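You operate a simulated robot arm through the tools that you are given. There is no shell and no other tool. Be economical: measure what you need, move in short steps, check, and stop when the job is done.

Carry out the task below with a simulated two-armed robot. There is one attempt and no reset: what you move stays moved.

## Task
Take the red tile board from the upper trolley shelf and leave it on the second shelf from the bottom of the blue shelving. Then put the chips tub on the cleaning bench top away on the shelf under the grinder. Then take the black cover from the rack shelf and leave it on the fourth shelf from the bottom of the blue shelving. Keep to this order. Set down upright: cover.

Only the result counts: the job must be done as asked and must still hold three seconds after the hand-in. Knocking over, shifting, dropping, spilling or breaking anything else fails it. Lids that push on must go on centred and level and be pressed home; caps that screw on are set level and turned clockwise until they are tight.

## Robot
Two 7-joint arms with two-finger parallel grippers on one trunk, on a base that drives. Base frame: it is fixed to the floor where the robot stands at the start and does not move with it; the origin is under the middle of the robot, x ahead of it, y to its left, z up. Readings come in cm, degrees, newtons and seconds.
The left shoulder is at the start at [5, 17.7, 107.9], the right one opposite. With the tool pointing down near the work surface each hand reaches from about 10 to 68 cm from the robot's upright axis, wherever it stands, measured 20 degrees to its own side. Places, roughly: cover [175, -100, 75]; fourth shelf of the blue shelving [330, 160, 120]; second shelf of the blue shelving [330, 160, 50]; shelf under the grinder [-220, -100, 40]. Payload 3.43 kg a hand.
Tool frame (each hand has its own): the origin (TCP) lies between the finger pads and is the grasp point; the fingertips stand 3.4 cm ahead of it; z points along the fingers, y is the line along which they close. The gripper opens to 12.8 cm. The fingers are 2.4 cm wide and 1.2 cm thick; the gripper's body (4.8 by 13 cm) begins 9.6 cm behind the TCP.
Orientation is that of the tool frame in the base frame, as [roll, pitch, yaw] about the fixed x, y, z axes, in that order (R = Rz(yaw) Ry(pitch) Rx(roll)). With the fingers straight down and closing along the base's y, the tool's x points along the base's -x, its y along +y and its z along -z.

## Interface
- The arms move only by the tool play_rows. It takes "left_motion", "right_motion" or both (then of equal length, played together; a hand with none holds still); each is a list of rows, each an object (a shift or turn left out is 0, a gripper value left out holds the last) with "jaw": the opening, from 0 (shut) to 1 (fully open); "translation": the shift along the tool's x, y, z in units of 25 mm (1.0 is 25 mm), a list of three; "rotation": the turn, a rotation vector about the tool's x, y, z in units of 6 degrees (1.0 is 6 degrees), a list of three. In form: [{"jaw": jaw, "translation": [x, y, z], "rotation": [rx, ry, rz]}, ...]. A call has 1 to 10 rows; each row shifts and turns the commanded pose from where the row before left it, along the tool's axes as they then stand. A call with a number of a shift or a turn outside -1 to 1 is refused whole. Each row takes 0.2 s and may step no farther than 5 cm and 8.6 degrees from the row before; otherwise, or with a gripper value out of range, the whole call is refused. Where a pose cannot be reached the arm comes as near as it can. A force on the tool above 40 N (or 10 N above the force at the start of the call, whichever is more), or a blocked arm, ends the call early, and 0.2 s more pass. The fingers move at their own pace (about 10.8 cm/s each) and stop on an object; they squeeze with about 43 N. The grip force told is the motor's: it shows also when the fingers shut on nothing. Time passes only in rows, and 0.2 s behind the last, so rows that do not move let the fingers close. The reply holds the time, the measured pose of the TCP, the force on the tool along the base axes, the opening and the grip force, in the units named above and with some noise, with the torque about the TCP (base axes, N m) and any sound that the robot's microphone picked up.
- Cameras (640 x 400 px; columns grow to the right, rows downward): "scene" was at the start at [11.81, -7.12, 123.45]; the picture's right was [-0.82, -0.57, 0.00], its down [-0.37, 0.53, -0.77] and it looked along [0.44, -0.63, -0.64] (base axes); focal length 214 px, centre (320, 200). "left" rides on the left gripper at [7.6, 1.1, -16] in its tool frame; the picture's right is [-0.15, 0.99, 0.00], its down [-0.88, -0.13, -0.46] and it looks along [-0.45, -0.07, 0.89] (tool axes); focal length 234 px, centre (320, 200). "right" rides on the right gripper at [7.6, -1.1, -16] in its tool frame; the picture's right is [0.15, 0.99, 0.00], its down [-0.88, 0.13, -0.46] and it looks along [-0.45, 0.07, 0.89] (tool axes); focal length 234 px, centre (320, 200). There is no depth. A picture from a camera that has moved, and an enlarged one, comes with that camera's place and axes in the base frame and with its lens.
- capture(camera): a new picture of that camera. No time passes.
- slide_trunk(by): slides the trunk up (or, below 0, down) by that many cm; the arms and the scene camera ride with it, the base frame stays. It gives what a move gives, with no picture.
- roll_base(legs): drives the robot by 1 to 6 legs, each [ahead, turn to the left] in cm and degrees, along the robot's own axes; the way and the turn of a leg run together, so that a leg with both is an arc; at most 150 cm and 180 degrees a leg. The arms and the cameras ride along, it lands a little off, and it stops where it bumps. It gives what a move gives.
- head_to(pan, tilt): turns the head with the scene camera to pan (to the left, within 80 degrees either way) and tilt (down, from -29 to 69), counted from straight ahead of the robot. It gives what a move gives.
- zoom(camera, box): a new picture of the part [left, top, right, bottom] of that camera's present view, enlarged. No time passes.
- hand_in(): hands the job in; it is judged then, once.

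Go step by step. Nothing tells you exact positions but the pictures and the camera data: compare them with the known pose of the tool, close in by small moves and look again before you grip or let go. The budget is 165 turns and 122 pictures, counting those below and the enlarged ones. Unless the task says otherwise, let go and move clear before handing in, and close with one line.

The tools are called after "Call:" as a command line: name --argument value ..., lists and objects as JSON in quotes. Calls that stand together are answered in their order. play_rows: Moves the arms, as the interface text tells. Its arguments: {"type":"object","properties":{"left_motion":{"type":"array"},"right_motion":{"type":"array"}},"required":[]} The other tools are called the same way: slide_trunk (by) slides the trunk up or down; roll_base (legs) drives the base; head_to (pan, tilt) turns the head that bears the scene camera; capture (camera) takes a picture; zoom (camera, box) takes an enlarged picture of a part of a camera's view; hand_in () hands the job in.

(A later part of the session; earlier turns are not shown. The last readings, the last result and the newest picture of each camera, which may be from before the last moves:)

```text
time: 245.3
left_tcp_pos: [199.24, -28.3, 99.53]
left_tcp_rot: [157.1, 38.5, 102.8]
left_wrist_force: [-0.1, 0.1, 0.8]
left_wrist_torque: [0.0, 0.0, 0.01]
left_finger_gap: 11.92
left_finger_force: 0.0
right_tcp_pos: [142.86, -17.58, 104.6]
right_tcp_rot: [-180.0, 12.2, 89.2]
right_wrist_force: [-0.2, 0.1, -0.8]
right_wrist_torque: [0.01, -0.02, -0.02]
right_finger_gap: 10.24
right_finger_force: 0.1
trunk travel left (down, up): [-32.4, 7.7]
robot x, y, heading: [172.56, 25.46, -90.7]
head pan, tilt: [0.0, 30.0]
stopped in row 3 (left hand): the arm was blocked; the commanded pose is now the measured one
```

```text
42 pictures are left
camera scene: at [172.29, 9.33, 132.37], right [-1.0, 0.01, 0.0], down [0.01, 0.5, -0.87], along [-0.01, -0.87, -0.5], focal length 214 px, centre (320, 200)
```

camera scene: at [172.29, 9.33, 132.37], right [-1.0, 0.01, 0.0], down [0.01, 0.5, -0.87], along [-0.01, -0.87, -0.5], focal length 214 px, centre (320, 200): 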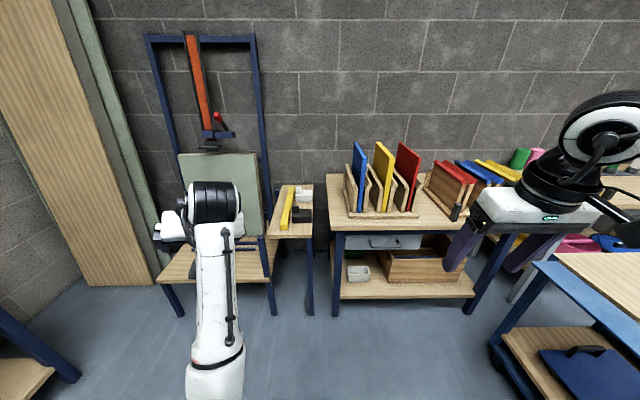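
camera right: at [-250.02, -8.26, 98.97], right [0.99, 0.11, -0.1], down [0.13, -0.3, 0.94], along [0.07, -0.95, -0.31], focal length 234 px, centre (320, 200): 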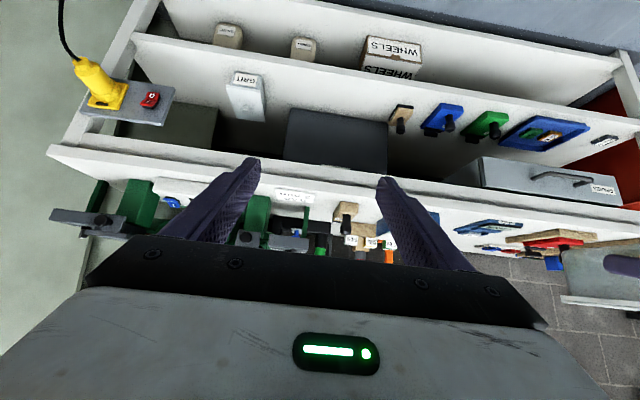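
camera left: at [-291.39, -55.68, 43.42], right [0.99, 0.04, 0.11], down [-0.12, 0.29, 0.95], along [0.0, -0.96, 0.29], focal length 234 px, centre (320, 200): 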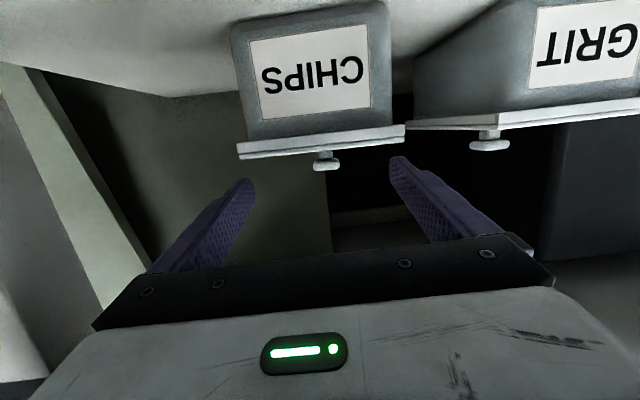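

I pull the left hand outward, back and up along its own y axis, which should let the elbow swing out again.

Call:
play_rows --left_motion '[{"translation": [0, 1, 0]}, {"translation": [0, 1, 0]}, {"translation": [0, 1, 0]}, {"translation": [0, 1, 0]}, {"translation": [0, 1, 0]}, {"translation": [0, 1, 0]}, {"translation": [0, 1, 0]}, {"translation": [0, 1, 0]}]'

Call:
play_rows --left_motion '[{"rotation": [0, 0.7, 0.7]}, {"rotation": [0, 0.7, 0.7]}, {"rotation": [0, 0.7, 0.7]}, {"rotation": [0, 0.7, 0.7]}, {"rotation": [0, 0.7, 0]}, {"rotation": [0, 0.7, 0]}, {"rotation": [0, 0.7, 0]}]'

Call:
head_to --pan 25 --tilt 35

Call:
capture --camera "scene"

```text
time: 247.1
left_tcp_pos: [215.97, -19.5, 105.44]
left_tcp_rot: [157.5, 38.5, 102.6]
left_wrist_force: [-0.9, 0.2, -0.3]
left_wrist_torque: [-0.02, 0.04, 0.01]
left_finger_gap: 11.89
left_finger_force: 0.1
right_tcp_pos: [142.82, -17.57, 104.7]
right_tcp_rot: [-180.0, 12.4, 89.3]
right_wrist_force: [-0.1, -0.3, -0.4]
right_wrist_torque: [0.03, -0.01, -0.01]
right_finger_gap: 10.23
right_finger_force: 0.0
trunk travel left (down, up): [-32.4, 7.7]
robot x, y, heading: [172.48, 25.79, -90.9]
head pan, tilt: [0.0, 30.0]
```

```text
time: 248.7
left_tcp_pos: [215.89, -19.63, 105.55]
left_tcp_rot: [154.1, 4.9, 99.2]
left_wrist_force: [-0.1, 0.0, 0.8]
left_wrist_torque: [0.0, -0.05, 0.0]
left_finger_gap: 11.88
left_finger_force: 0.1
right_tcp_pos: [142.84, -17.67, 104.59]
right_tcp_rot: [180.0, 12.3, 89.3]
right_wrist_force: [-0.3, 0.8, 0.2]
right_wrist_torque: [-0.03, 0.0, 0.01]
right_finger_gap: 10.25
right_finger_force: 0.0
trunk travel left (down, up): [-32.4, 7.7]
robot x, y, heading: [172.55, 25.23, -90.5]
head pan, tilt: [0.0, 30.0]
```

```text
time: 249.6
left_tcp_pos: [215.94, -19.65, 105.56]
left_tcp_rot: [154.2, 4.9, 99.2]
left_wrist_force: [-0.9, -0.1, -0.5]
left_wrist_torque: [0.01, -0.01, 0.02]
left_finger_gap: 11.88
left_finger_force: 0.1
right_tcp_pos: [142.86, -17.59, 104.76]
right_tcp_rot: [179.9, 12.3, 89.1]
right_wrist_force: [0.2, -0.7, -0.4]
right_wrist_torque: [0.03, -0.03, -0.01]
right_finger_gap: 10.25
right_finger_force: 0.0
trunk travel left (down, up): [-32.4, 7.7]
robot x, y, heading: [172.9, 25.69, -91.0]
head pan, tilt: [25.0, 35.0]
```

```text
41 pictures are left
camera scene: at [176.01, 10.34, 131.59], right [-0.91, -0.41, 0.0], down [-0.24, 0.52, -0.82], along [0.34, -0.75, -0.57], focal length 214 px, centre (320, 200)
```

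scene: 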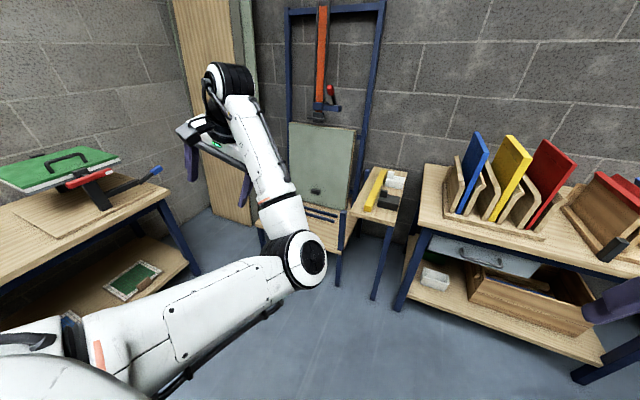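

Call:
play_rows --left_motion '[{"rotation": [0.9, 0, 0]}, {"rotation": [0.9, 0, 0]}, {"rotation": [0.9, 0, 0]}, {"rotation": [0.9, 0, 0]}, {"rotation": [0.7, 0, 0]}, {"translation": [0.8, 0, -0.3]}, {"translation": [0.8, 0, -0.3]}, {"translation": [0.8, 0, -0.3]}, {"translation": [0.8, 0, -0.3]}, {"translation": [0.8, 0, -0.3]}]'

Call:
play_rows --right_motion '[{"rotation": [0, -1, 0]}, {"rotation": [0, -1, 0]}, {"rotation": [0, -1, 0]}, {"rotation": [0, -1, 0]}, {"rotation": [0, -1, 0]}, {"rotation": [0, -0.45, 0]}, {"translation": [0, 0.2, 0.8]}, {"translation": [0, 0.2, 0.8]}, {"translation": [0, 0.2, 0.8]}]'

```text
time: 251.8
left_tcp_pos: [214.17, -9.48, 108.48]
left_tcp_rot: [-180.0, 4.9, 99.1]
left_wrist_force: [-0.2, -0.6, 0.0]
left_wrist_torque: [0.0, -0.01, -0.03]
left_finger_gap: 11.9
left_finger_force: 0.0
right_tcp_pos: [142.86, -17.56, 104.65]
right_tcp_rot: [-180.0, 12.3, 89.2]
right_wrist_force: [0.1, 0.3, 0.5]
right_wrist_torque: [0.01, 0.01, -0.03]
right_finger_gap: 10.24
right_finger_force: 0.1
trunk travel left (down, up): [-32.4, 7.7]
robot x, y, heading: [172.29, 25.45, -90.5]
head pan, tilt: [25.0, 35.0]
```

```text
time: 253.8
left_tcp_pos: [214.33, -9.42, 108.48]
left_tcp_rot: [180.0, 4.8, 99.2]
left_wrist_force: [1.0, 0.6, 0.5]
left_wrist_torque: [-0.02, 0.01, -0.01]
left_finger_gap: 11.89
left_finger_force: 0.0
right_tcp_pos: [144.32, -21.84, 100.3]
right_tcp_rot: [-180.0, 45.0, 89.2]
right_wrist_force: [-0.2, 0.0, 0.4]
right_wrist_torque: [-0.03, -0.02, -0.02]
right_finger_gap: 10.25
right_finger_force: 0.1
trunk travel left (down, up): [-32.4, 7.7]
robot x, y, heading: [172.75, 25.45, -90.9]
head pan, tilt: [25.0, 35.0]
```

Now I shift over so the right hand faces the cover, and take views to triangulate it.

Call:
roll_base --legs '[[0, 38], [40, 0], [0, -37]]'

Call:
head_to --pan -15 --tilt 45

Call:
capture --camera "scene"

Call:
capture --camera "right"

```text
time: 259.8
left_tcp_pos: [238.9, -40.22, 108.49]
left_tcp_rot: [180.0, 4.9, 100.2]
left_wrist_force: [0.1, 0.7, 0.4]
left_wrist_torque: [0.03, -0.01, 0.01]
left_finger_gap: 11.92
left_finger_force: 0.0
right_tcp_pos: [169.21, -53.89, 100.35]
right_tcp_rot: [-180.0, 45.0, 90.2]
right_wrist_force: [0.5, -0.4, 0.1]
right_wrist_torque: [-0.03, 0.0, 0.02]
right_finger_gap: 10.25
right_finger_force: 0.1
trunk travel left (down, up): [-32.4, 7.7]
robot x, y, heading: [197.15, -6.17, -89.7]
head pan, tilt: [25.0, 35.0]
```

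```text
time: 260.9
left_tcp_pos: [238.9, -40.22, 108.46]
left_tcp_rot: [-179.8, 4.9, 100.2]
left_wrist_force: [1.0, -0.2, 0.4]
left_wrist_torque: [0.01, -0.01, 0.0]
left_finger_gap: 11.92
left_finger_force: 0.0
right_tcp_pos: [169.16, -53.99, 100.43]
right_tcp_rot: [180.0, 45.0, 90.2]
right_wrist_force: [0.3, -0.3, 0.0]
right_wrist_torque: [0.02, 0.02, 0.0]
right_finger_gap: 10.22
right_finger_force: 0.0
trunk travel left (down, up): [-32.4, 7.7]
robot x, y, heading: [196.53, -6.12, -89.9]
head pan, tilt: [-15.0, 45.0]
```

```text
40 pictures are left
camera scene: at [194.52, -21.08, 130.11], right [-0.97, 0.25, 0.0], down [0.18, 0.68, -0.71], along [-0.18, -0.68, -0.71], focal length 214 px, centre (320, 200)
```

scene: 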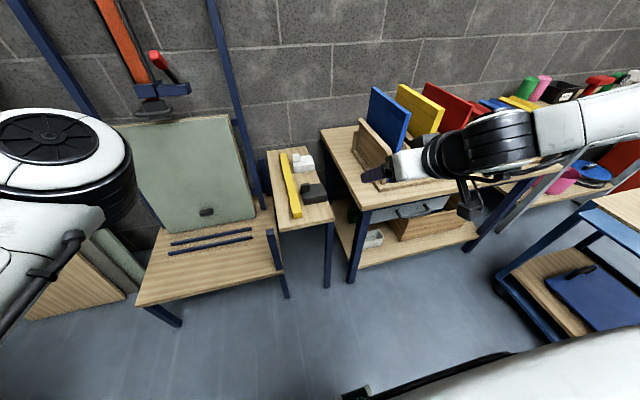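

```text
39 pictures are left
camera right: at [168.03, -37.31, 106.27], right [0.99, 0.11, -0.1], down [0.13, -0.3, 0.94], along [0.07, -0.95, -0.31], focal length 234 px, centre (320, 200)
```

right: 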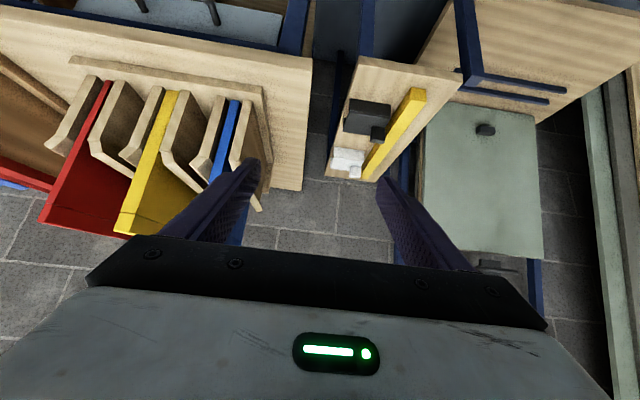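

Call:
zoom --camera "right" --box '[320, 60, 440, 190]'

Call:
zoom --camera "scene" --box '[260, 135, 350, 235]'

```text
3.08 times, centred on (380, 125) of right
camera zoom: at [168.03, -37.31, 106.27], right [0.99, 0.11, -0.1], down [0.13, -0.3, 0.94], along [0.07, -0.95, -0.31], focal length 720 px, centre (135, 431)
```

zoom: 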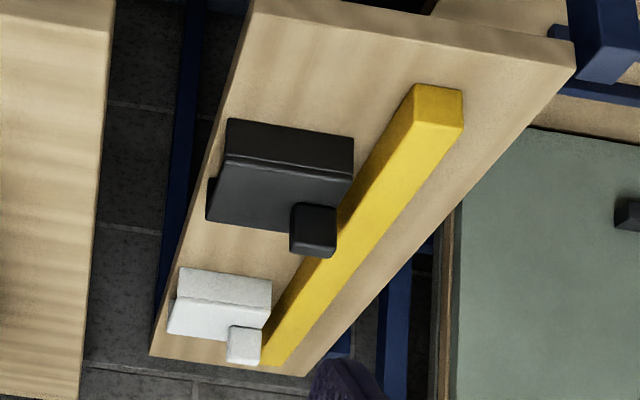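

```text
4.00 times, centred on (305, 185) of scene
camera zoom: at [194.52, -21.08, 130.11], right [-0.97, 0.25, 0.0], down [0.18, 0.68, -0.71], along [-0.18, -0.68, -0.71], focal length 858 px, centre (380, 260)
```

zoom: 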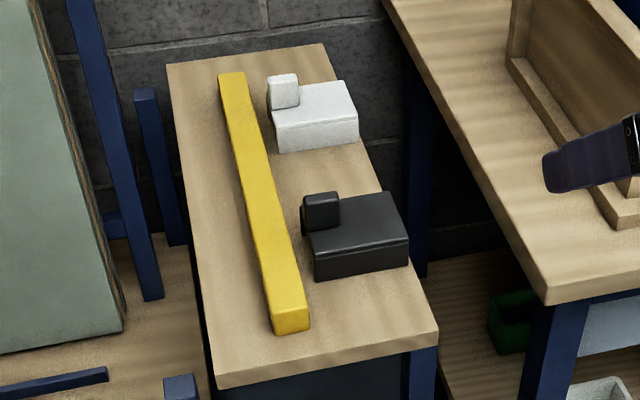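

Fix: cover body x 175.7–185.4, y -81.3…-88, z 66.3–70; tab x 182–185.5, y≈-84.5…-86.5, top z≈73.8. Target TCP ≈ [183.75, -84.6, 73.9]. I line up and lower.

Call:
play_rows --right_motion '[{"translation": [0, 0.97, 0], "jaw": 0.5}, {"translation": [0, 0.97, 0]}, {"translation": [0, 0.97, 0]}, {"translation": [0, 0.97, 0]}, {"translation": [0, 0.97, 0]}, {"translation": [0, 0.97, 0]}, {}]'

Call:
slide_trunk --by -21

Call:
roll_base --legs '[[20, 0]]'

Call:
capture --camera "right"

Call:
capture --camera "scene"

```text
time: 262.5
left_tcp_pos: [238.81, -40.18, 108.49]
left_tcp_rot: [-180.0, 4.9, 100.1]
left_wrist_force: [0.0, -0.6, -0.2]
left_wrist_torque: [0.01, -0.05, -0.01]
left_finger_gap: 11.87
left_finger_force: 0.0
right_tcp_pos: [183.75, -53.93, 100.32]
right_tcp_rot: [-180.0, 45.0, 90.2]
right_wrist_force: [-0.1, 0.2, 0.6]
right_wrist_torque: [-0.02, -0.02, 0.01]
right_finger_gap: 6.41
right_finger_force: 0.2
trunk travel left (down, up): [-32.4, 7.7]
robot x, y, heading: [196.45, -6.1, -89.7]
head pan, tilt: [-15.0, 45.0]
```

```text
time: 264.7
left_tcp_pos: [238.91, -40.31, 87.48]
left_tcp_rot: [-180.0, 4.9, 100.2]
left_wrist_force: [0.1, -0.8, -0.6]
left_wrist_torque: [-0.01, -0.01, 0.0]
left_finger_gap: 11.89
left_finger_force: 0.0
right_tcp_pos: [183.76, -53.91, 79.37]
right_tcp_rot: [180.0, 45.0, 90.3]
right_wrist_force: [-0.6, -0.1, -0.6]
right_wrist_torque: [0.05, 0.0, -0.03]
right_finger_gap: 6.4
right_finger_force: 0.1
trunk travel left (down, up): [-11.4, 28.7]
robot x, y, heading: [196.31, -6.14, -89.8]
head pan, tilt: [-15.0, 45.0]
```

```text
time: 266.3
left_tcp_pos: [238.88, -60.41, 87.52]
left_tcp_rot: [179.9, 4.9, 100.1]
left_wrist_force: [0.3, -0.3, 0.2]
left_wrist_torque: [0.04, -0.05, -0.01]
left_finger_gap: 11.9
left_finger_force: 0.0
right_tcp_pos: [183.61, -73.82, 79.33]
right_tcp_rot: [-180.0, 45.0, 90.0]
right_wrist_force: [-0.2, 1.0, 1.1]
right_wrist_torque: [-0.02, 0.0, -0.01]
right_finger_gap: 6.41
right_finger_force: 0.1
trunk travel left (down, up): [-11.4, 28.7]
robot x, y, heading: [196.6, -25.93, -89.7]
head pan, tilt: [-15.0, 45.0]
```

```text
36 pictures are left
camera right: at [182.46, -57.15, 85.25], right [0.99, 0.1, -0.1], down [0.13, -0.3, 0.94], along [0.07, -0.95, -0.31], focal length 234 px, centre (320, 200)
```

right: 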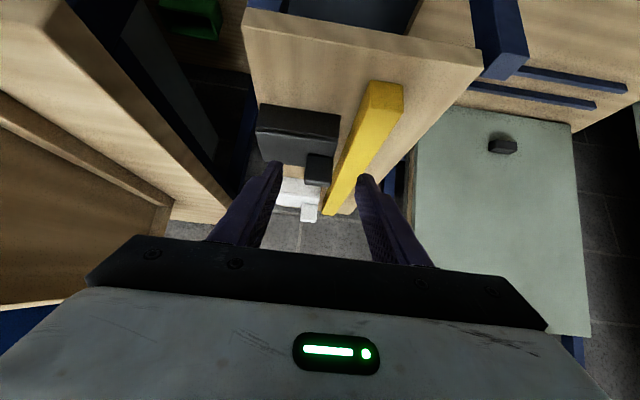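

```text
35 pictures are left
camera scene: at [194.52, -41.0, 109.11], right [-0.97, 0.26, 0.0], down [0.18, 0.68, -0.71], along [-0.18, -0.68, -0.71], focal length 214 px, centre (320, 200)
```

scene: 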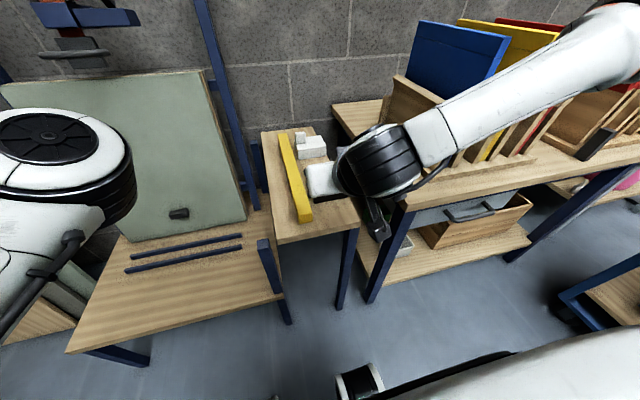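

Tab confirmed at [183.8, -84.5, 72]. I close in along the tool axis.

Call:
play_rows --right_motion '[{"translation": [-0.76, 0, 0.4]}, {"translation": [-0.76, 0, 0.5]}, {"translation": [0, 0, 0.8]}, {"translation": [0, 0, 0.8]}, {"translation": [0, 0, 0.8]}, {}]'

Call:
zoom --camera "right" --box '[200, 70, 440, 240]'

Call:
zoom --camera "scene" --box '[260, 100, 420, 240]'

```text
time: 267.7
left_tcp_pos: [238.91, -60.43, 87.49]
left_tcp_rot: [-179.9, 4.9, 100.0]
left_wrist_force: [0.5, 0.6, -0.3]
left_wrist_torque: [0.0, -0.01, 0.02]
left_finger_gap: 11.87
left_finger_force: 0.0
right_tcp_pos: [183.25, -82.26, 76.25]
right_tcp_rot: [179.9, 44.9, 90.1]
right_wrist_force: [-0.8, -0.1, -0.4]
right_wrist_torque: [0.01, -0.03, 0.01]
right_finger_gap: 6.38
right_finger_force: 0.0
trunk travel left (down, up): [-11.4, 28.7]
robot x, y, heading: [196.6, -25.69, -89.9]
head pan, tilt: [-15.0, 45.0]
```

```text
2.35 times, centred on (320, 155) of right
camera zoom: at [182.2, -65.61, 82.14], right [0.99, 0.1, -0.1], down [0.13, -0.3, 0.94], along [0.07, -0.95, -0.31], focal length 551 px, centre (320, 306)
```

zoom: 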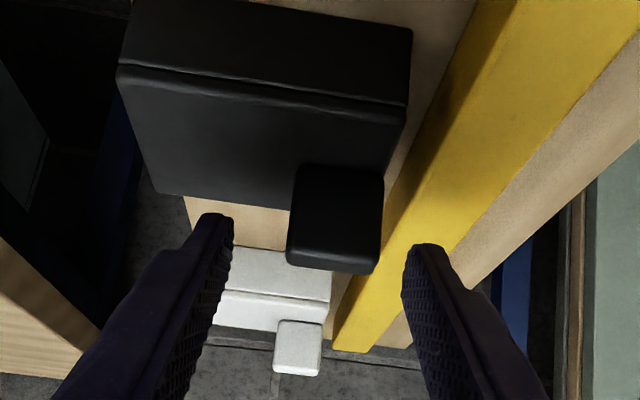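

```text
2.86 times, centred on (340, 170) of scene
camera zoom: at [194.52, -41.0, 109.11], right [-0.97, 0.26, 0.0], down [0.18, 0.68, -0.71], along [-0.18, -0.68, -0.71], focal length 613 px, centre (263, 286)
```

zoom: 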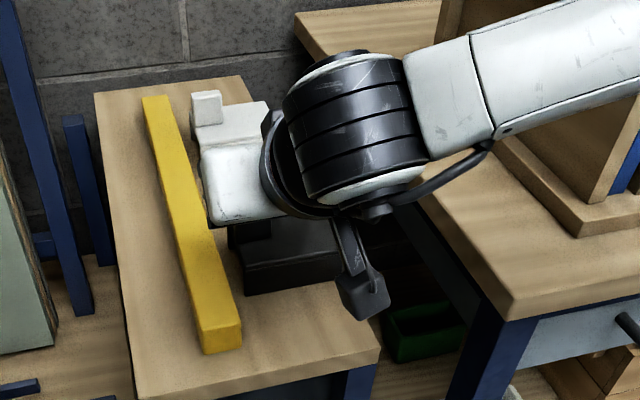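

Tab centre is 0.6 cm to the side of the gap centre; I correct, finish the approach and close.

Call:
play_rows --right_motion '[{"translation": [0, 0.26, 0.3]}, {"translation": [0, 0, 0.5]}, {"translation": [0, 0, 0.5]}, {}]'

Call:
zoom --camera "right" --box '[200, 70, 440, 240]'

```text
time: 268.7
left_tcp_pos: [238.82, -60.22, 87.47]
left_tcp_rot: [-180.0, 5.0, 99.9]
left_wrist_force: [0.1, -1.4, -0.3]
left_wrist_torque: [-0.01, 0.02, 0.02]
left_finger_gap: 11.89
left_finger_force: 0.0
right_tcp_pos: [182.0, -83.76, 74.94]
right_tcp_rot: [180.0, 45.0, 89.9]
right_wrist_force: [0.1, -0.7, 0.6]
right_wrist_torque: [-0.02, -0.03, 0.0]
right_finger_gap: 6.44
right_finger_force: 0.0
right hand out of reach, approached as far as the arm can: row 1, 2, 3
trunk travel left (down, up): [-11.4, 28.7]
robot x, y, heading: [196.77, -26.02, -89.8]
head pan, tilt: [-15.0, 45.0]
```

```text
2.35 times, centred on (320, 155) of right
camera zoom: at [180.95, -67.11, 80.74], right [0.99, 0.1, -0.1], down [0.13, -0.3, 0.94], along [0.07, -0.95, -0.31], focal length 551 px, centre (320, 306)
```

zoom: 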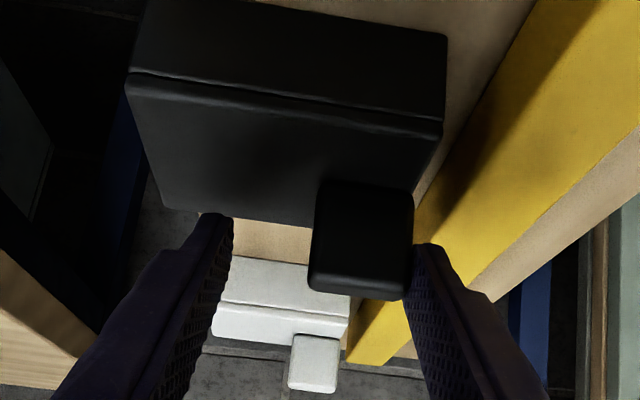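

The arm is at its reach; I pull back and drive the base closer instead.

Call:
play_rows --right_motion '[{"translation": [0, 0, -0.6]}, {"translation": [0, 0, -0.7]}, {"translation": [-0.5, 0, -0.5]}, {}]'

Call:
roll_base --legs '[[4, 0]]'

Call:
zoom --camera "right" --box '[200, 70, 440, 240]'

```text
time: 269.7
left_tcp_pos: [238.88, -60.37, 87.46]
left_tcp_rot: [-180.0, 4.9, 100.1]
left_wrist_force: [0.1, 0.2, 0.5]
left_wrist_torque: [-0.02, -0.01, 0.02]
left_finger_gap: 11.91
left_finger_force: 0.0
right_tcp_pos: [182.13, -81.58, 78.89]
right_tcp_rot: [180.0, 45.0, 90.0]
right_wrist_force: [-0.3, 0.2, 0.8]
right_wrist_torque: [0.02, -0.03, -0.01]
right_finger_gap: 6.39
right_finger_force: 0.0
trunk travel left (down, up): [-11.4, 28.7]
robot x, y, heading: [196.79, -26.26, -89.9]
head pan, tilt: [-15.0, 45.0]
```

```text
time: 270.6
left_tcp_pos: [238.75, -64.25, 87.48]
left_tcp_rot: [-180.0, 4.9, 100.1]
left_wrist_force: [0.3, -1.2, 0.6]
left_wrist_torque: [0.03, 0.01, -0.02]
left_finger_gap: 11.91
left_finger_force: 0.0
right_tcp_pos: [182.07, -85.39, 78.92]
right_tcp_rot: [-180.0, 45.0, 90.0]
right_wrist_force: [0.2, 0.1, 0.8]
right_wrist_torque: [-0.01, -0.02, -0.03]
right_finger_gap: 6.38
right_finger_force: 0.2
trunk travel left (down, up): [-11.4, 28.7]
robot x, y, heading: [196.78, -30.19, -89.9]
head pan, tilt: [-15.0, 45.0]
```

```text
2.35 times, centred on (320, 155) of right
camera zoom: at [180.94, -68.81, 84.84], right [0.99, 0.1, -0.1], down [0.13, -0.3, 0.94], along [0.07, -0.95, -0.31], focal length 551 px, centre (320, 306)
```

zoom: 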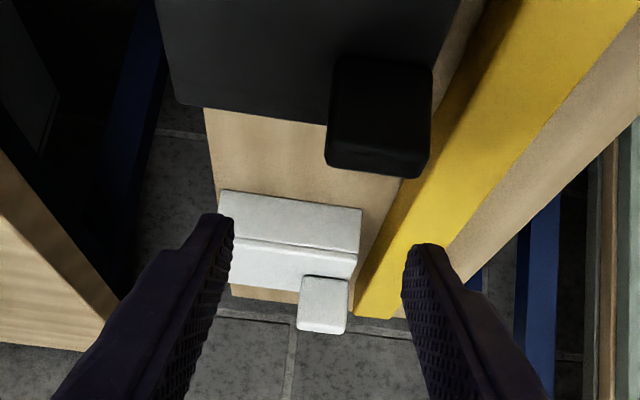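

Call:
play_rows --right_motion '[{"translation": [0.1, 0.4, -0.1]}, {"translation": [0.1, 0.35, -0.1]}, {}]'

Call:
slide_trunk --by -2.5

Call:
zoom --camera "right" --box '[200, 70, 440, 240]'

```text
time: 271.4
left_tcp_pos: [238.89, -64.3, 87.45]
left_tcp_rot: [-180.0, 5.0, 100.0]
left_wrist_force: [0.1, 0.0, -0.2]
left_wrist_torque: [0.0, 0.03, 0.04]
left_finger_gap: 11.9
left_finger_force: 0.0
right_tcp_pos: [184.0, -84.75, 79.02]
right_tcp_rot: [179.9, 44.9, 90.0]
right_wrist_force: [-1.3, -0.2, -0.1]
right_wrist_torque: [0.0, 0.03, 0.0]
right_finger_gap: 6.4
right_finger_force: 0.0
trunk travel left (down, up): [-11.4, 28.7]
robot x, y, heading: [196.51, -29.87, -89.8]
head pan, tilt: [-15.0, 45.0]
```

```text
time: 272.1
left_tcp_pos: [238.83, -64.18, 84.91]
left_tcp_rot: [180.0, 4.9, 100.0]
left_wrist_force: [-0.4, 0.4, 0.0]
left_wrist_torque: [0.01, -0.01, -0.03]
left_finger_gap: 11.92
left_finger_force: 0.1
right_tcp_pos: [183.89, -84.71, 76.37]
right_tcp_rot: [180.0, 45.1, 90.0]
right_wrist_force: [-0.4, -0.7, 0.4]
right_wrist_torque: [0.02, -0.01, 0.02]
right_finger_gap: 6.4
right_finger_force: 0.1
trunk travel left (down, up): [-8.9, 31.2]
robot x, y, heading: [196.57, -29.93, -89.7]
head pan, tilt: [-15.0, 45.0]
```

```text
2.35 times, centred on (320, 155) of right
camera zoom: at [182.83, -68.1, 82.34], right [0.99, 0.1, -0.1], down [0.13, -0.3, 0.94], along [0.07, -0.95, -0.31], focal length 551 px, centre (320, 306)
```

zoom: 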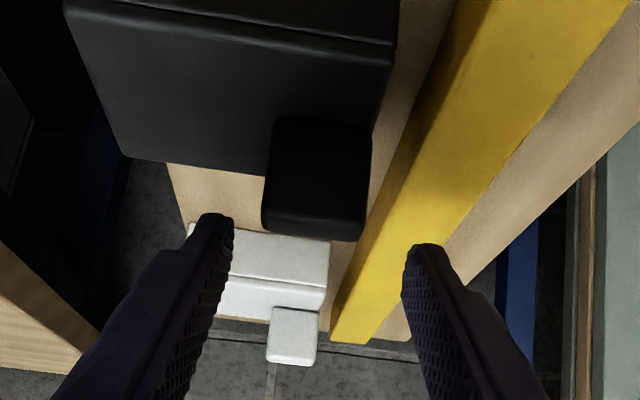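

Well centred. Lowering 2.4 cm and closing.

Call:
slide_trunk --by -2.3

Call:
zoom --camera "right" --box '[200, 70, 440, 240]'

```text
time: 272.8
left_tcp_pos: [238.84, -64.2, 82.66]
left_tcp_rot: [-180.0, 4.9, 99.9]
left_wrist_force: [-0.2, 0.2, 0.8]
left_wrist_torque: [0.0, 0.01, 0.0]
left_finger_gap: 11.92
left_finger_force: 0.1
right_tcp_pos: [183.94, -84.8, 74.21]
right_tcp_rot: [180.0, 44.9, 90.0]
right_wrist_force: [0.0, 0.3, 0.1]
right_wrist_torque: [-0.03, 0.01, 0.01]
right_finger_gap: 6.38
right_finger_force: 0.0
trunk travel left (down, up): [-6.6, 33.5]
robot x, y, heading: [196.81, -29.74, -90.1]
head pan, tilt: [-15.0, 45.0]
```

```text
2.35 times, centred on (320, 155) of right
camera zoom: at [182.83, -68.1, 80.04], right [0.99, 0.1, -0.1], down [0.13, -0.3, 0.94], along [0.07, -0.95, -0.31], focal length 551 px, centre (320, 306)
```

zoom: 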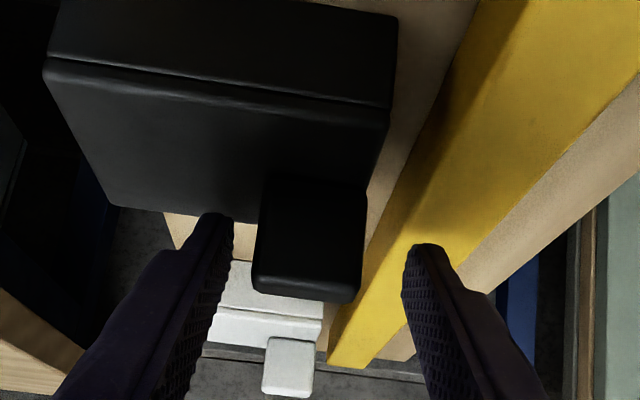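

Call:
play_rows --right_motion '[{"translation": [0, -0.12, 0]}, {"jaw": 0}, {"jaw": 0}, {"jaw": 0}, {"jaw": 0}]'

Call:
slide_trunk --by 2.5

Call:
capture --camera "right"

Call:
zoom --camera "scene" --box '[260, 80, 420, 220]'

```text
time: 274.0
left_tcp_pos: [239.07, -64.22, 82.69]
left_tcp_rot: [-179.9, 4.9, 99.9]
left_wrist_force: [0.1, 0.1, -0.9]
left_wrist_torque: [0.0, 0.04, 0.0]
left_finger_gap: 11.91
left_finger_force: 0.0
right_tcp_pos: [183.54, -84.78, 74.27]
right_tcp_rot: [-180.0, 45.0, 90.0]
right_wrist_force: [-0.4, 1.1, -0.1]
right_wrist_torque: [-0.08, -0.04, -0.01]
right_finger_gap: 3.49
right_finger_force: 43.2
trunk travel left (down, up): [-6.6, 33.5]
robot x, y, heading: [197.03, -29.79, -90.1]
head pan, tilt: [-15.0, 45.0]
```

```text
time: 274.7
left_tcp_pos: [238.93, -64.24, 85.17]
left_tcp_rot: [180.0, 4.9, 100.1]
left_wrist_force: [0.3, -0.1, -0.4]
left_wrist_torque: [0.02, 0.02, 0.03]
left_finger_gap: 11.91
left_finger_force: 0.1
right_tcp_pos: [183.66, -84.7, 76.74]
right_tcp_rot: [179.9, 44.9, 90.0]
right_wrist_force: [0.2, 0.2, -0.5]
right_wrist_torque: [-0.01, -0.03, 0.01]
right_finger_gap: 3.52
right_finger_force: 42.9
trunk travel left (down, up): [-9.1, 31.0]
robot x, y, heading: [196.6, -30.03, -90.0]
head pan, tilt: [-15.0, 45.0]
```

```text
28 pictures are left
camera right: at [182.53, -68.11, 82.53], right [0.99, 0.1, -0.1], down [0.13, -0.3, 0.94], along [0.07, -0.95, -0.31], focal length 234 px, centre (320, 200)
```

right: 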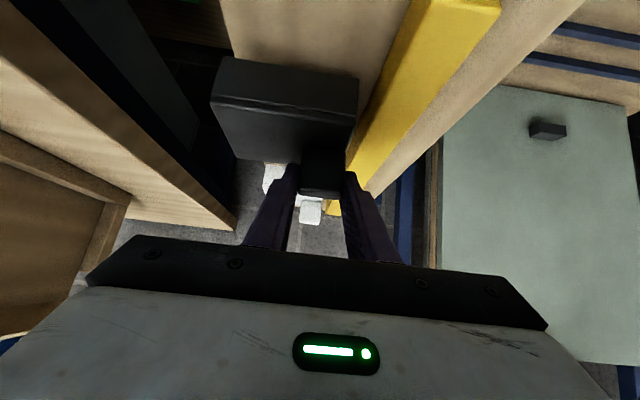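

```text
2.86 times, centred on (340, 150) of scene
camera zoom: at [194.52, -44.96, 106.81], right [-0.97, 0.26, 0.0], down [0.18, 0.68, -0.71], along [-0.18, -0.68, -0.71], focal length 613 px, centre (263, 343)
```

zoom: 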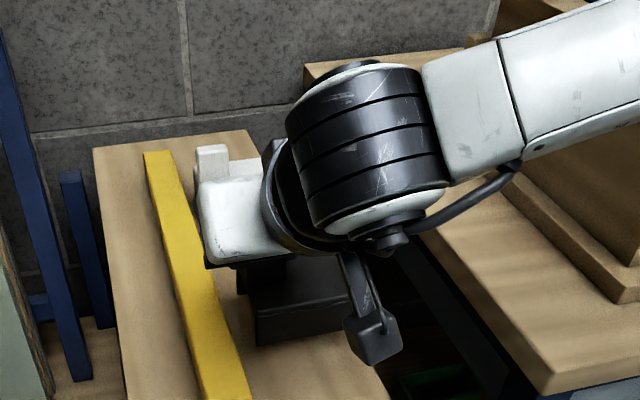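

The cover is held by its tab and lifted. I raise it, back off and drive to the blue shelving, stopping short to inspect the fourth shelf.

Call:
slide_trunk --by 29

Call:
roll_base --legs '[[-55, 0], [0, 160], [120, 0], [0, -70]]'

Call:
head_to --pan -5 --tilt 15

Call:
capture --camera "scene"

```text
time: 277.6
left_tcp_pos: [238.91, -64.33, 114.15]
left_tcp_rot: [-180.0, 4.9, 100.0]
left_wrist_force: [0.3, 0.1, -0.5]
left_wrist_torque: [-0.01, 0.02, -0.01]
left_finger_gap: 11.9
left_finger_force: 0.1
right_tcp_pos: [183.65, -84.84, 105.53]
right_tcp_rot: [-180.0, 45.0, 90.0]
right_wrist_force: [-0.1, 0.1, -1.0]
right_wrist_torque: [0.0, 0.01, 0.03]
right_finger_gap: 3.48
right_finger_force: 42.8
trunk travel left (down, up): [-38.1, 2.0]
robot x, y, heading: [196.96, -30.22, -89.8]
head pan, tilt: [-15.0, 45.0]
```

```text
time: 296.0
left_tcp_pos: [276.21, 178.26, 114.19]
left_tcp_rot: [180.0, 4.9, -171.5]
left_wrist_force: [-0.1, -0.3, -0.7]
left_wrist_torque: [0.0, 0.05, 0.0]
left_finger_gap: 11.92
left_finger_force: 0.0
right_tcp_pos: [295.14, 122.61, 105.7]
right_tcp_rot: [-180.0, 44.9, 178.5]
right_wrist_force: [-1.0, -0.3, -0.8]
right_wrist_torque: [-0.01, 0.01, 0.0]
right_finger_gap: 3.49
right_finger_force: 42.9
trunk travel left (down, up): [-38.1, 2.0]
robot x, y, heading: [240.88, 136.81, -1.5]
head pan, tilt: [-15.0, 45.0]
```

```text
time: 297.0
left_tcp_pos: [276.12, 178.23, 114.15]
left_tcp_rot: [179.9, 4.9, -171.6]
left_wrist_force: [0.3, -0.6, 0.3]
left_wrist_torque: [0.06, -0.03, -0.01]
left_finger_gap: 11.9
left_finger_force: 0.0
right_tcp_pos: [295.3, 122.48, 105.65]
right_tcp_rot: [179.9, 45.0, 178.5]
right_wrist_force: [0.6, 0.7, -1.2]
right_wrist_torque: [0.0, -0.03, 0.0]
right_finger_gap: 3.48
right_finger_force: 43.1
trunk travel left (down, up): [-38.1, 2.0]
robot x, y, heading: [241.12, 136.74, -1.4]
head pan, tilt: [-5.0, 15.0]
```

```text
26 pictures are left
camera scene: at [256.96, 135.62, 140.48], right [-0.11, -0.99, 0.0], down [-0.26, 0.03, -0.97], along [0.96, -0.11, -0.26], focal length 214 px, centre (320, 200)
```

scene: 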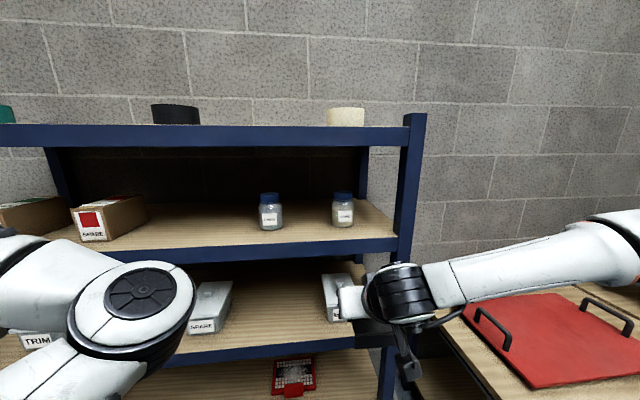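

The fourth shelf is free between the SPARE box (y≥180) and the jar (y≈143). I'll place the cover around y≈155–165. Backing, shifting sideways and raising the hand.

Call:
roll_base --legs '[[-27, 0], [0, 91.4], [39.5, 0], [0, -90]]'

Call:
slide_trunk --by 2

Call:
play_rows --left_motion '[{"translation": [0.8, 0, 0]}, {"translation": [0.8, 0, 0]}, {"translation": [0.8, 0, 0]}, {"translation": [0.8, 0, 0]}]'

Call:
play_rows --right_motion '[{"translation": [-0.78, 0, -0.78]}, {"translation": [-0.78, 0, -0.78]}, {"translation": [-0.78, 0, -0.78]}, {"translation": [-0.78, 0, -0.78]}, {"translation": [-0.78, 0, -0.78]}, {"translation": [-0.78, 0, -0.78]}, {"translation": [-0.78, 0, -0.78]}, {"translation": [-0.78, 0, -0.78]}, {}]'

Call:
capture --camera "scene"

```text
time: 308.7
left_tcp_pos: [248.95, 218.69, 114.11]
left_tcp_rot: [-180.0, 5.0, -170.7]
left_wrist_force: [0.4, 1.4, 0.0]
left_wrist_torque: [0.01, -0.02, 0.06]
left_finger_gap: 11.92
left_finger_force: 0.0
right_tcp_pos: [268.66, 163.34, 105.62]
right_tcp_rot: [179.9, 45.0, 179.3]
right_wrist_force: [0.4, -0.1, 0.2]
right_wrist_torque: [0.0, 0.0, -0.04]
right_finger_gap: 3.48
right_finger_force: 42.9
trunk travel left (down, up): [-38.1, 2.0]
robot x, y, heading: [213.83, 177.0, -0.6]
head pan, tilt: [-5.0, 15.0]
```

```text
time: 309.3
left_tcp_pos: [248.95, 218.7, 116.08]
left_tcp_rot: [-180.0, 4.9, -170.7]
left_wrist_force: [0.4, 0.0, -1.3]
left_wrist_torque: [0.01, 0.0, 0.02]
left_finger_gap: 11.87
left_finger_force: 0.0
right_tcp_pos: [268.72, 163.19, 107.63]
right_tcp_rot: [-180.0, 44.9, 179.3]
right_wrist_force: [-0.1, -0.1, -0.9]
right_wrist_torque: [0.05, -0.04, 0.02]
right_finger_gap: 3.51
right_finger_force: 42.4
trunk travel left (down, up): [-40.1, 0.0]
robot x, y, heading: [214.04, 176.83, -0.5]
head pan, tilt: [-5.0, 15.0]
```

```text
time: 310.3
left_tcp_pos: [240.91, 217.2, 115.47]
left_tcp_rot: [180.0, 4.9, -170.7]
left_wrist_force: [0.2, 0.2, 0.5]
left_wrist_torque: [-0.01, 0.0, 0.0]
left_finger_gap: 11.88
left_finger_force: 0.0
right_tcp_pos: [268.57, 163.18, 107.62]
right_tcp_rot: [-179.9, 45.0, 179.4]
right_wrist_force: [-0.6, -0.5, -0.1]
right_wrist_torque: [0.0, -0.01, -0.02]
right_finger_gap: 3.47
right_finger_force: 42.8
trunk travel left (down, up): [-40.1, 0.0]
robot x, y, heading: [214.44, 176.84, -0.5]
head pan, tilt: [-5.0, 15.0]
```

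```text
time: 312.3
left_tcp_pos: [241.1, 217.3, 115.36]
left_tcp_rot: [180.0, 4.9, -170.8]
left_wrist_force: [0.1, -1.0, 0.3]
left_wrist_torque: [0.0, 0.04, 0.03]
left_finger_gap: 11.9
left_finger_force: 0.0
right_tcp_pos: [268.62, 163.12, 129.64]
right_tcp_rot: [-180.0, 44.9, 179.4]
right_wrist_force: [0.7, -0.2, -0.8]
right_wrist_torque: [-0.01, 0.01, 0.01]
right_finger_gap: 3.5
right_finger_force: 42.8
trunk travel left (down, up): [-40.1, 0.0]
robot x, y, heading: [214.35, 177.04, -0.8]
head pan, tilt: [-5.0, 15.0]
```

```text
25 pictures are left
camera scene: at [230.23, 175.8, 142.49], right [-0.1, -1.0, 0.0], down [-0.26, 0.03, -0.97], along [0.96, -0.09, -0.26], focal length 214 px, centre (320, 200)
```

scene: 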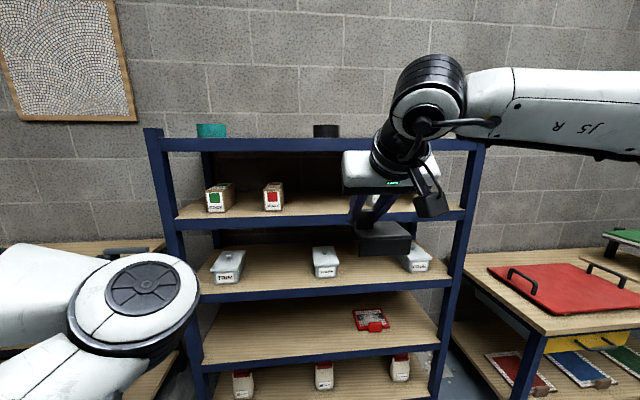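

I lower to z≈126.5 (cover bottom ≈118.5, shelf ≈116, upper shelf underside ≈139.5) and drive most of the way in.

Call:
play_rows --right_motion '[{"translation": [0.43, 0, 0.43]}, {"translation": [0.43, 0, 0.43]}, {}]'

Call:
roll_base --legs '[[28, 0.7]]'

Call:
capture --camera "right"

Call:
capture --camera "scene"

```text
time: 313.1
left_tcp_pos: [240.92, 217.31, 115.48]
left_tcp_rot: [180.0, 4.8, -170.7]
left_wrist_force: [0.0, 0.1, -0.7]
left_wrist_torque: [-0.01, -0.04, 0.02]
left_finger_gap: 11.89
left_finger_force: 0.1
right_tcp_pos: [268.67, 163.32, 126.63]
right_tcp_rot: [180.0, 45.0, 179.3]
right_wrist_force: [0.2, 0.1, -0.1]
right_wrist_torque: [0.04, 0.02, 0.0]
right_finger_gap: 3.49
right_finger_force: 43.2
trunk travel left (down, up): [-40.1, 0.0]
robot x, y, heading: [214.39, 177.49, -0.6]
head pan, tilt: [-5.0, 15.0]
```

```text
time: 315.1
left_tcp_pos: [268.6, 217.49, 115.43]
left_tcp_rot: [-179.9, 4.8, -170.0]
left_wrist_force: [0.8, 0.2, -0.2]
left_wrist_torque: [0.01, 0.03, -0.01]
left_finger_gap: 11.9
left_finger_force: 0.1
right_tcp_pos: [297.07, 163.87, 126.65]
right_tcp_rot: [-180.0, 44.9, -179.9]
right_wrist_force: [0.1, 0.0, -0.3]
right_wrist_torque: [0.02, 0.07, -0.01]
right_finger_gap: 3.47
right_finger_force: 43.6
trunk travel left (down, up): [-40.1, 0.0]
robot x, y, heading: [242.35, 176.84, 0.0]
head pan, tilt: [-5.0, 15.0]
```

```text
24 pictures are left
camera right: at [280.31, 162.64, 132.54], right [-0.1, 0.99, -0.1], down [0.3, 0.13, 0.94], along [0.95, 0.07, -0.31], focal length 234 px, centre (320, 200)
```

right: 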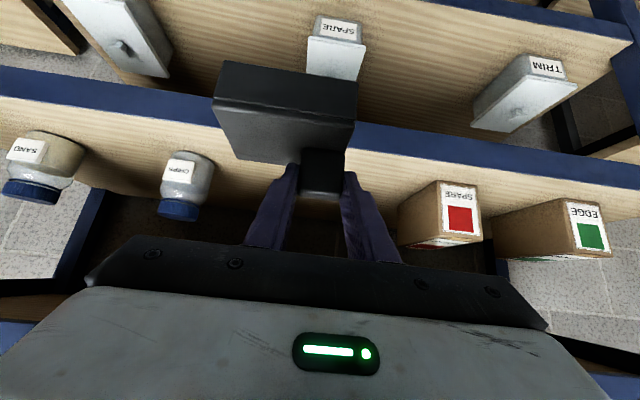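

```text
23 pictures are left
camera scene: at [258.36, 175.87, 142.48], right [-0.09, -1.0, 0.0], down [-0.26, 0.02, -0.97], along [0.96, -0.08, -0.26], focal length 214 px, centre (320, 200)
```

scene: 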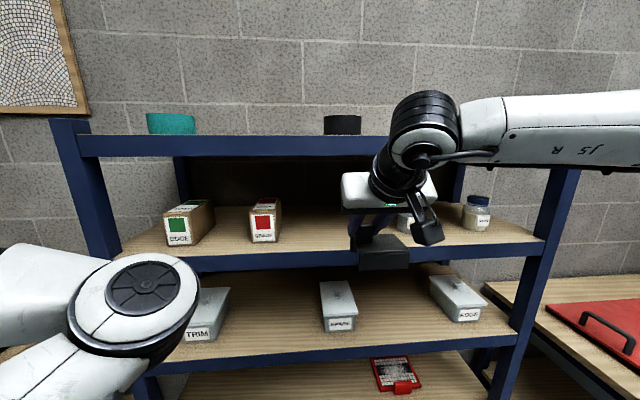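

The spot is clear between the ORIPS-type jar and the SPARE box. I advance in two steps.

Call:
roll_base --legs '[[10, 0]]'

Call:
capture --camera "right"

Call:
capture --camera "scene"

```text
time: 316.2
left_tcp_pos: [278.43, 217.55, 115.4]
left_tcp_rot: [-180.0, 5.0, -170.0]
left_wrist_force: [-0.9, 0.1, 0.5]
left_wrist_torque: [0.0, 0.06, -0.02]
left_finger_gap: 11.88
left_finger_force: 0.0
right_tcp_pos: [306.93, 163.67, 126.61]
right_tcp_rot: [-179.9, 44.9, -180.0]
right_wrist_force: [1.1, -0.1, -1.2]
right_wrist_torque: [0.03, 0.03, -0.02]
right_finger_gap: 3.49
right_finger_force: 42.9
trunk travel left (down, up): [-40.1, 0.0]
robot x, y, heading: [251.95, 176.84, 0.0]
head pan, tilt: [-5.0, 15.0]
```

```text
22 pictures are left
camera right: at [290.25, 162.65, 132.55], right [-0.1, 0.99, -0.1], down [0.3, 0.13, 0.94], along [0.95, 0.07, -0.31], focal length 234 px, centre (320, 200)
```

right: 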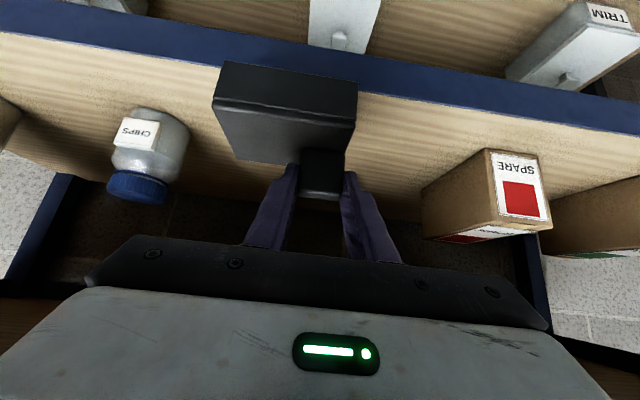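

```text
21 pictures are left
camera scene: at [268.32, 175.88, 142.48], right [-0.09, -1.0, 0.0], down [-0.26, 0.02, -0.97], along [0.96, -0.08, -0.26], focal length 214 px, centre (320, 200)
```

scene: 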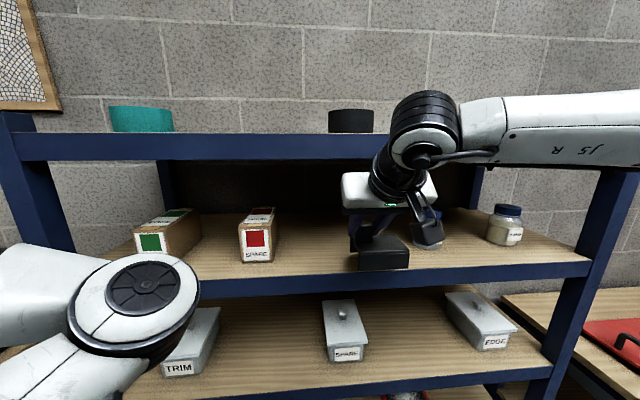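

Front edge is at x≈307.5. Six more centimetres, then lower.

Call:
roll_base --legs '[[6, 0]]'

Call:
play_rows --right_motion '[{"translation": [0.12, 0, 0.12]}, {"translation": [0.12, 0, 0.12]}, {"translation": [0.12, 0, 0.12]}, {}]'

Call:
capture --camera "right"

Call:
zoom --camera "scene" --box '[320, 180, 480, 290]'

```text
time: 317.2
left_tcp_pos: [284.58, 217.56, 115.33]
left_tcp_rot: [179.9, 4.9, -169.9]
left_wrist_force: [0.5, 0.7, -0.5]
left_wrist_torque: [0.0, 0.02, 0.01]
left_finger_gap: 11.89
left_finger_force: 0.1
right_tcp_pos: [312.81, 163.71, 126.65]
right_tcp_rot: [180.0, 44.9, -179.8]
right_wrist_force: [0.8, -0.1, -0.9]
right_wrist_torque: [0.02, 0.01, -0.02]
right_finger_gap: 3.46
right_finger_force: 43.5
trunk travel left (down, up): [-40.1, 0.0]
robot x, y, heading: [257.85, 177.0, -0.0]
head pan, tilt: [-5.0, 15.0]
```

```text
time: 318.2
left_tcp_pos: [284.41, 217.47, 115.41]
left_tcp_rot: [-180.0, 4.9, -169.9]
left_wrist_force: [0.9, -0.1, -0.2]
left_wrist_torque: [-0.02, -0.01, 0.01]
left_finger_gap: 11.88
left_finger_force: 0.0
right_tcp_pos: [312.77, 163.84, 125.47]
right_tcp_rot: [-179.9, 45.0, -179.9]
right_wrist_force: [0.2, 0.3, -0.8]
right_wrist_torque: [-0.01, 0.02, 0.0]
right_finger_gap: 3.49
right_finger_force: 43.0
trunk travel left (down, up): [-40.1, 0.0]
robot x, y, heading: [258.09, 176.86, -0.1]
head pan, tilt: [-5.0, 15.0]
```

```text
20 pictures are left
camera right: at [296.18, 162.64, 131.32], right [-0.1, 0.99, -0.1], down [0.3, 0.13, 0.94], along [0.95, 0.07, -0.31], focal length 234 px, centre (320, 200)
```

right: 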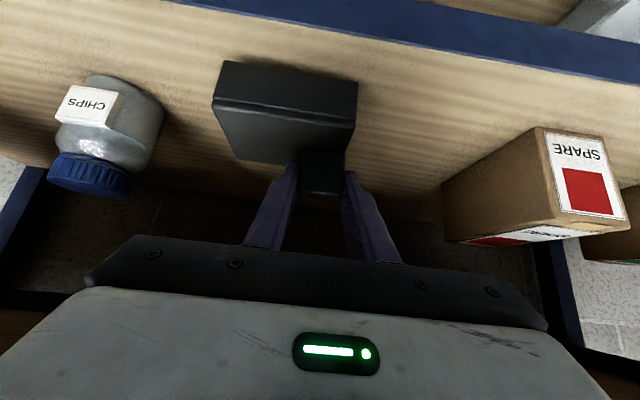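

```text
3.64 times, centred on (400, 235) of scene
camera zoom: at [274.24, 175.89, 142.49], right [-0.09, -1.0, 0.0], down [-0.26, 0.02, -0.97], along [0.96, -0.08, -0.26], focal length 780 px, centre (29, 73)
```

zoom: 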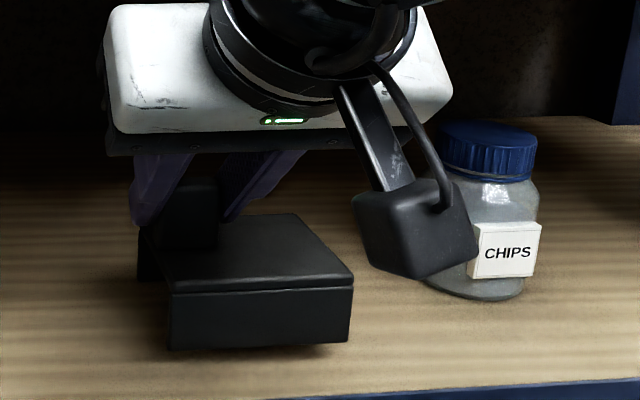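

Well positioned. Lowering in fine steps until contact.

Call:
play_rows --right_motion '[{"translation": [0.06, 0, 0.06]}, {"translation": [0.06, 0, 0.06]}, {"translation": [0.06, 0, 0.06]}, {"translation": [0.06, 0, 0.06]}, {}]'

```text
time: 319.4
left_tcp_pos: [284.44, 217.55, 115.42]
left_tcp_rot: [-179.9, 4.9, -169.9]
left_wrist_force: [0.3, -0.7, 0.1]
left_wrist_torque: [-0.02, 0.0, 0.01]
left_finger_gap: 11.89
left_finger_force: 0.0
right_tcp_pos: [312.84, 163.76, 124.69]
right_tcp_rot: [-180.0, 44.9, -179.9]
right_wrist_force: [0.3, -0.4, -0.9]
right_wrist_torque: [0.03, -0.01, 0.0]
right_finger_gap: 3.49
right_finger_force: 43.0
trunk travel left (down, up): [-40.1, 0.0]
robot x, y, heading: [258.09, 176.97, -0.1]
head pan, tilt: [-5.0, 15.0]
```

Call:
play_rows --right_motion '[{"translation": [0.05, 0, 0.05]}, {"translation": [0.05, 0, 0.05]}, {"translation": [0.05, 0, 0.05]}, {}]'

```text
time: 320.4
left_tcp_pos: [284.36, 217.61, 115.46]
left_tcp_rot: [-180.0, 4.9, -169.9]
left_wrist_force: [-0.1, 0.3, 0.0]
left_wrist_torque: [0.0, -0.02, -0.01]
left_finger_gap: 11.89
left_finger_force: 0.0
right_tcp_pos: [312.91, 163.87, 124.32]
right_tcp_rot: [-180.0, 45.2, 180.0]
right_wrist_force: [-0.1, -0.5, 5.8]
right_wrist_torque: [-0.15, 0.11, 0.0]
right_finger_gap: 3.5
right_finger_force: 42.8
trunk travel left (down, up): [-40.1, 0.0]
robot x, y, heading: [257.83, 176.63, -0.0]
head pan, tilt: [-5.0, 15.0]
```

Gentle contact (6 N) at z≈124.3. Releasing.

Call:
play_rows --right_motion '[{"translation": [-0.03, 0, -0.03]}, {"jaw": 0.45}, {"jaw": 0.45}, {}]'

Call:
capture --camera "right"

Call:
zoom --camera "scene" --box '[320, 180, 480, 290]'

```text
time: 321.4
left_tcp_pos: [284.41, 217.54, 115.48]
left_tcp_rot: [180.0, 5.0, -169.9]
left_wrist_force: [-1.1, -0.2, 0.3]
left_wrist_torque: [0.02, -0.01, -0.03]
left_finger_gap: 11.92
left_finger_force: 0.1
right_tcp_pos: [312.86, 163.74, 124.16]
right_tcp_rot: [180.0, 45.1, -179.8]
right_wrist_force: [-0.4, -0.5, -0.1]
right_wrist_torque: [-0.01, 0.02, 0.01]
right_finger_gap: 5.77
right_finger_force: 0.0
trunk travel left (down, up): [-40.1, 0.0]
robot x, y, heading: [257.96, 177.24, -0.0]
head pan, tilt: [-5.0, 15.0]
```

```text
18 pictures are left
camera right: at [296.18, 162.64, 130.06], right [-0.1, 0.99, -0.1], down [0.3, 0.13, 0.94], along [0.95, 0.07, -0.31], focal length 234 px, centre (320, 200)
```

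right: 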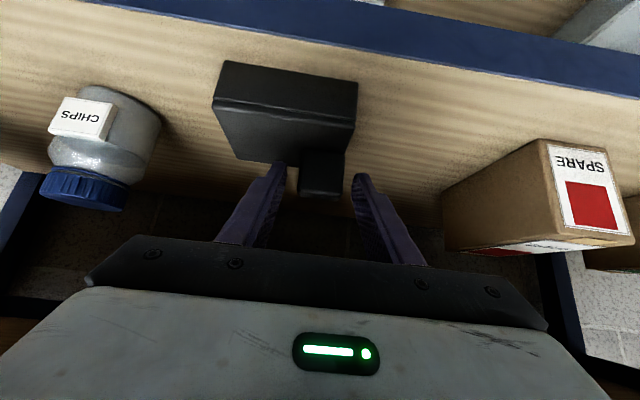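

```text
3.64 times, centred on (400, 235) of scene
camera zoom: at [274.23, 175.89, 142.49], right [-0.09, -1.0, 0.0], down [-0.26, 0.02, -0.97], along [0.96, -0.08, -0.26], focal length 780 px, centre (29, 73)
```

zoom: 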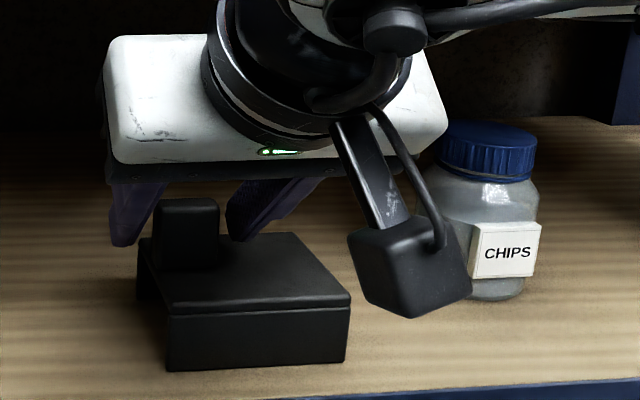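

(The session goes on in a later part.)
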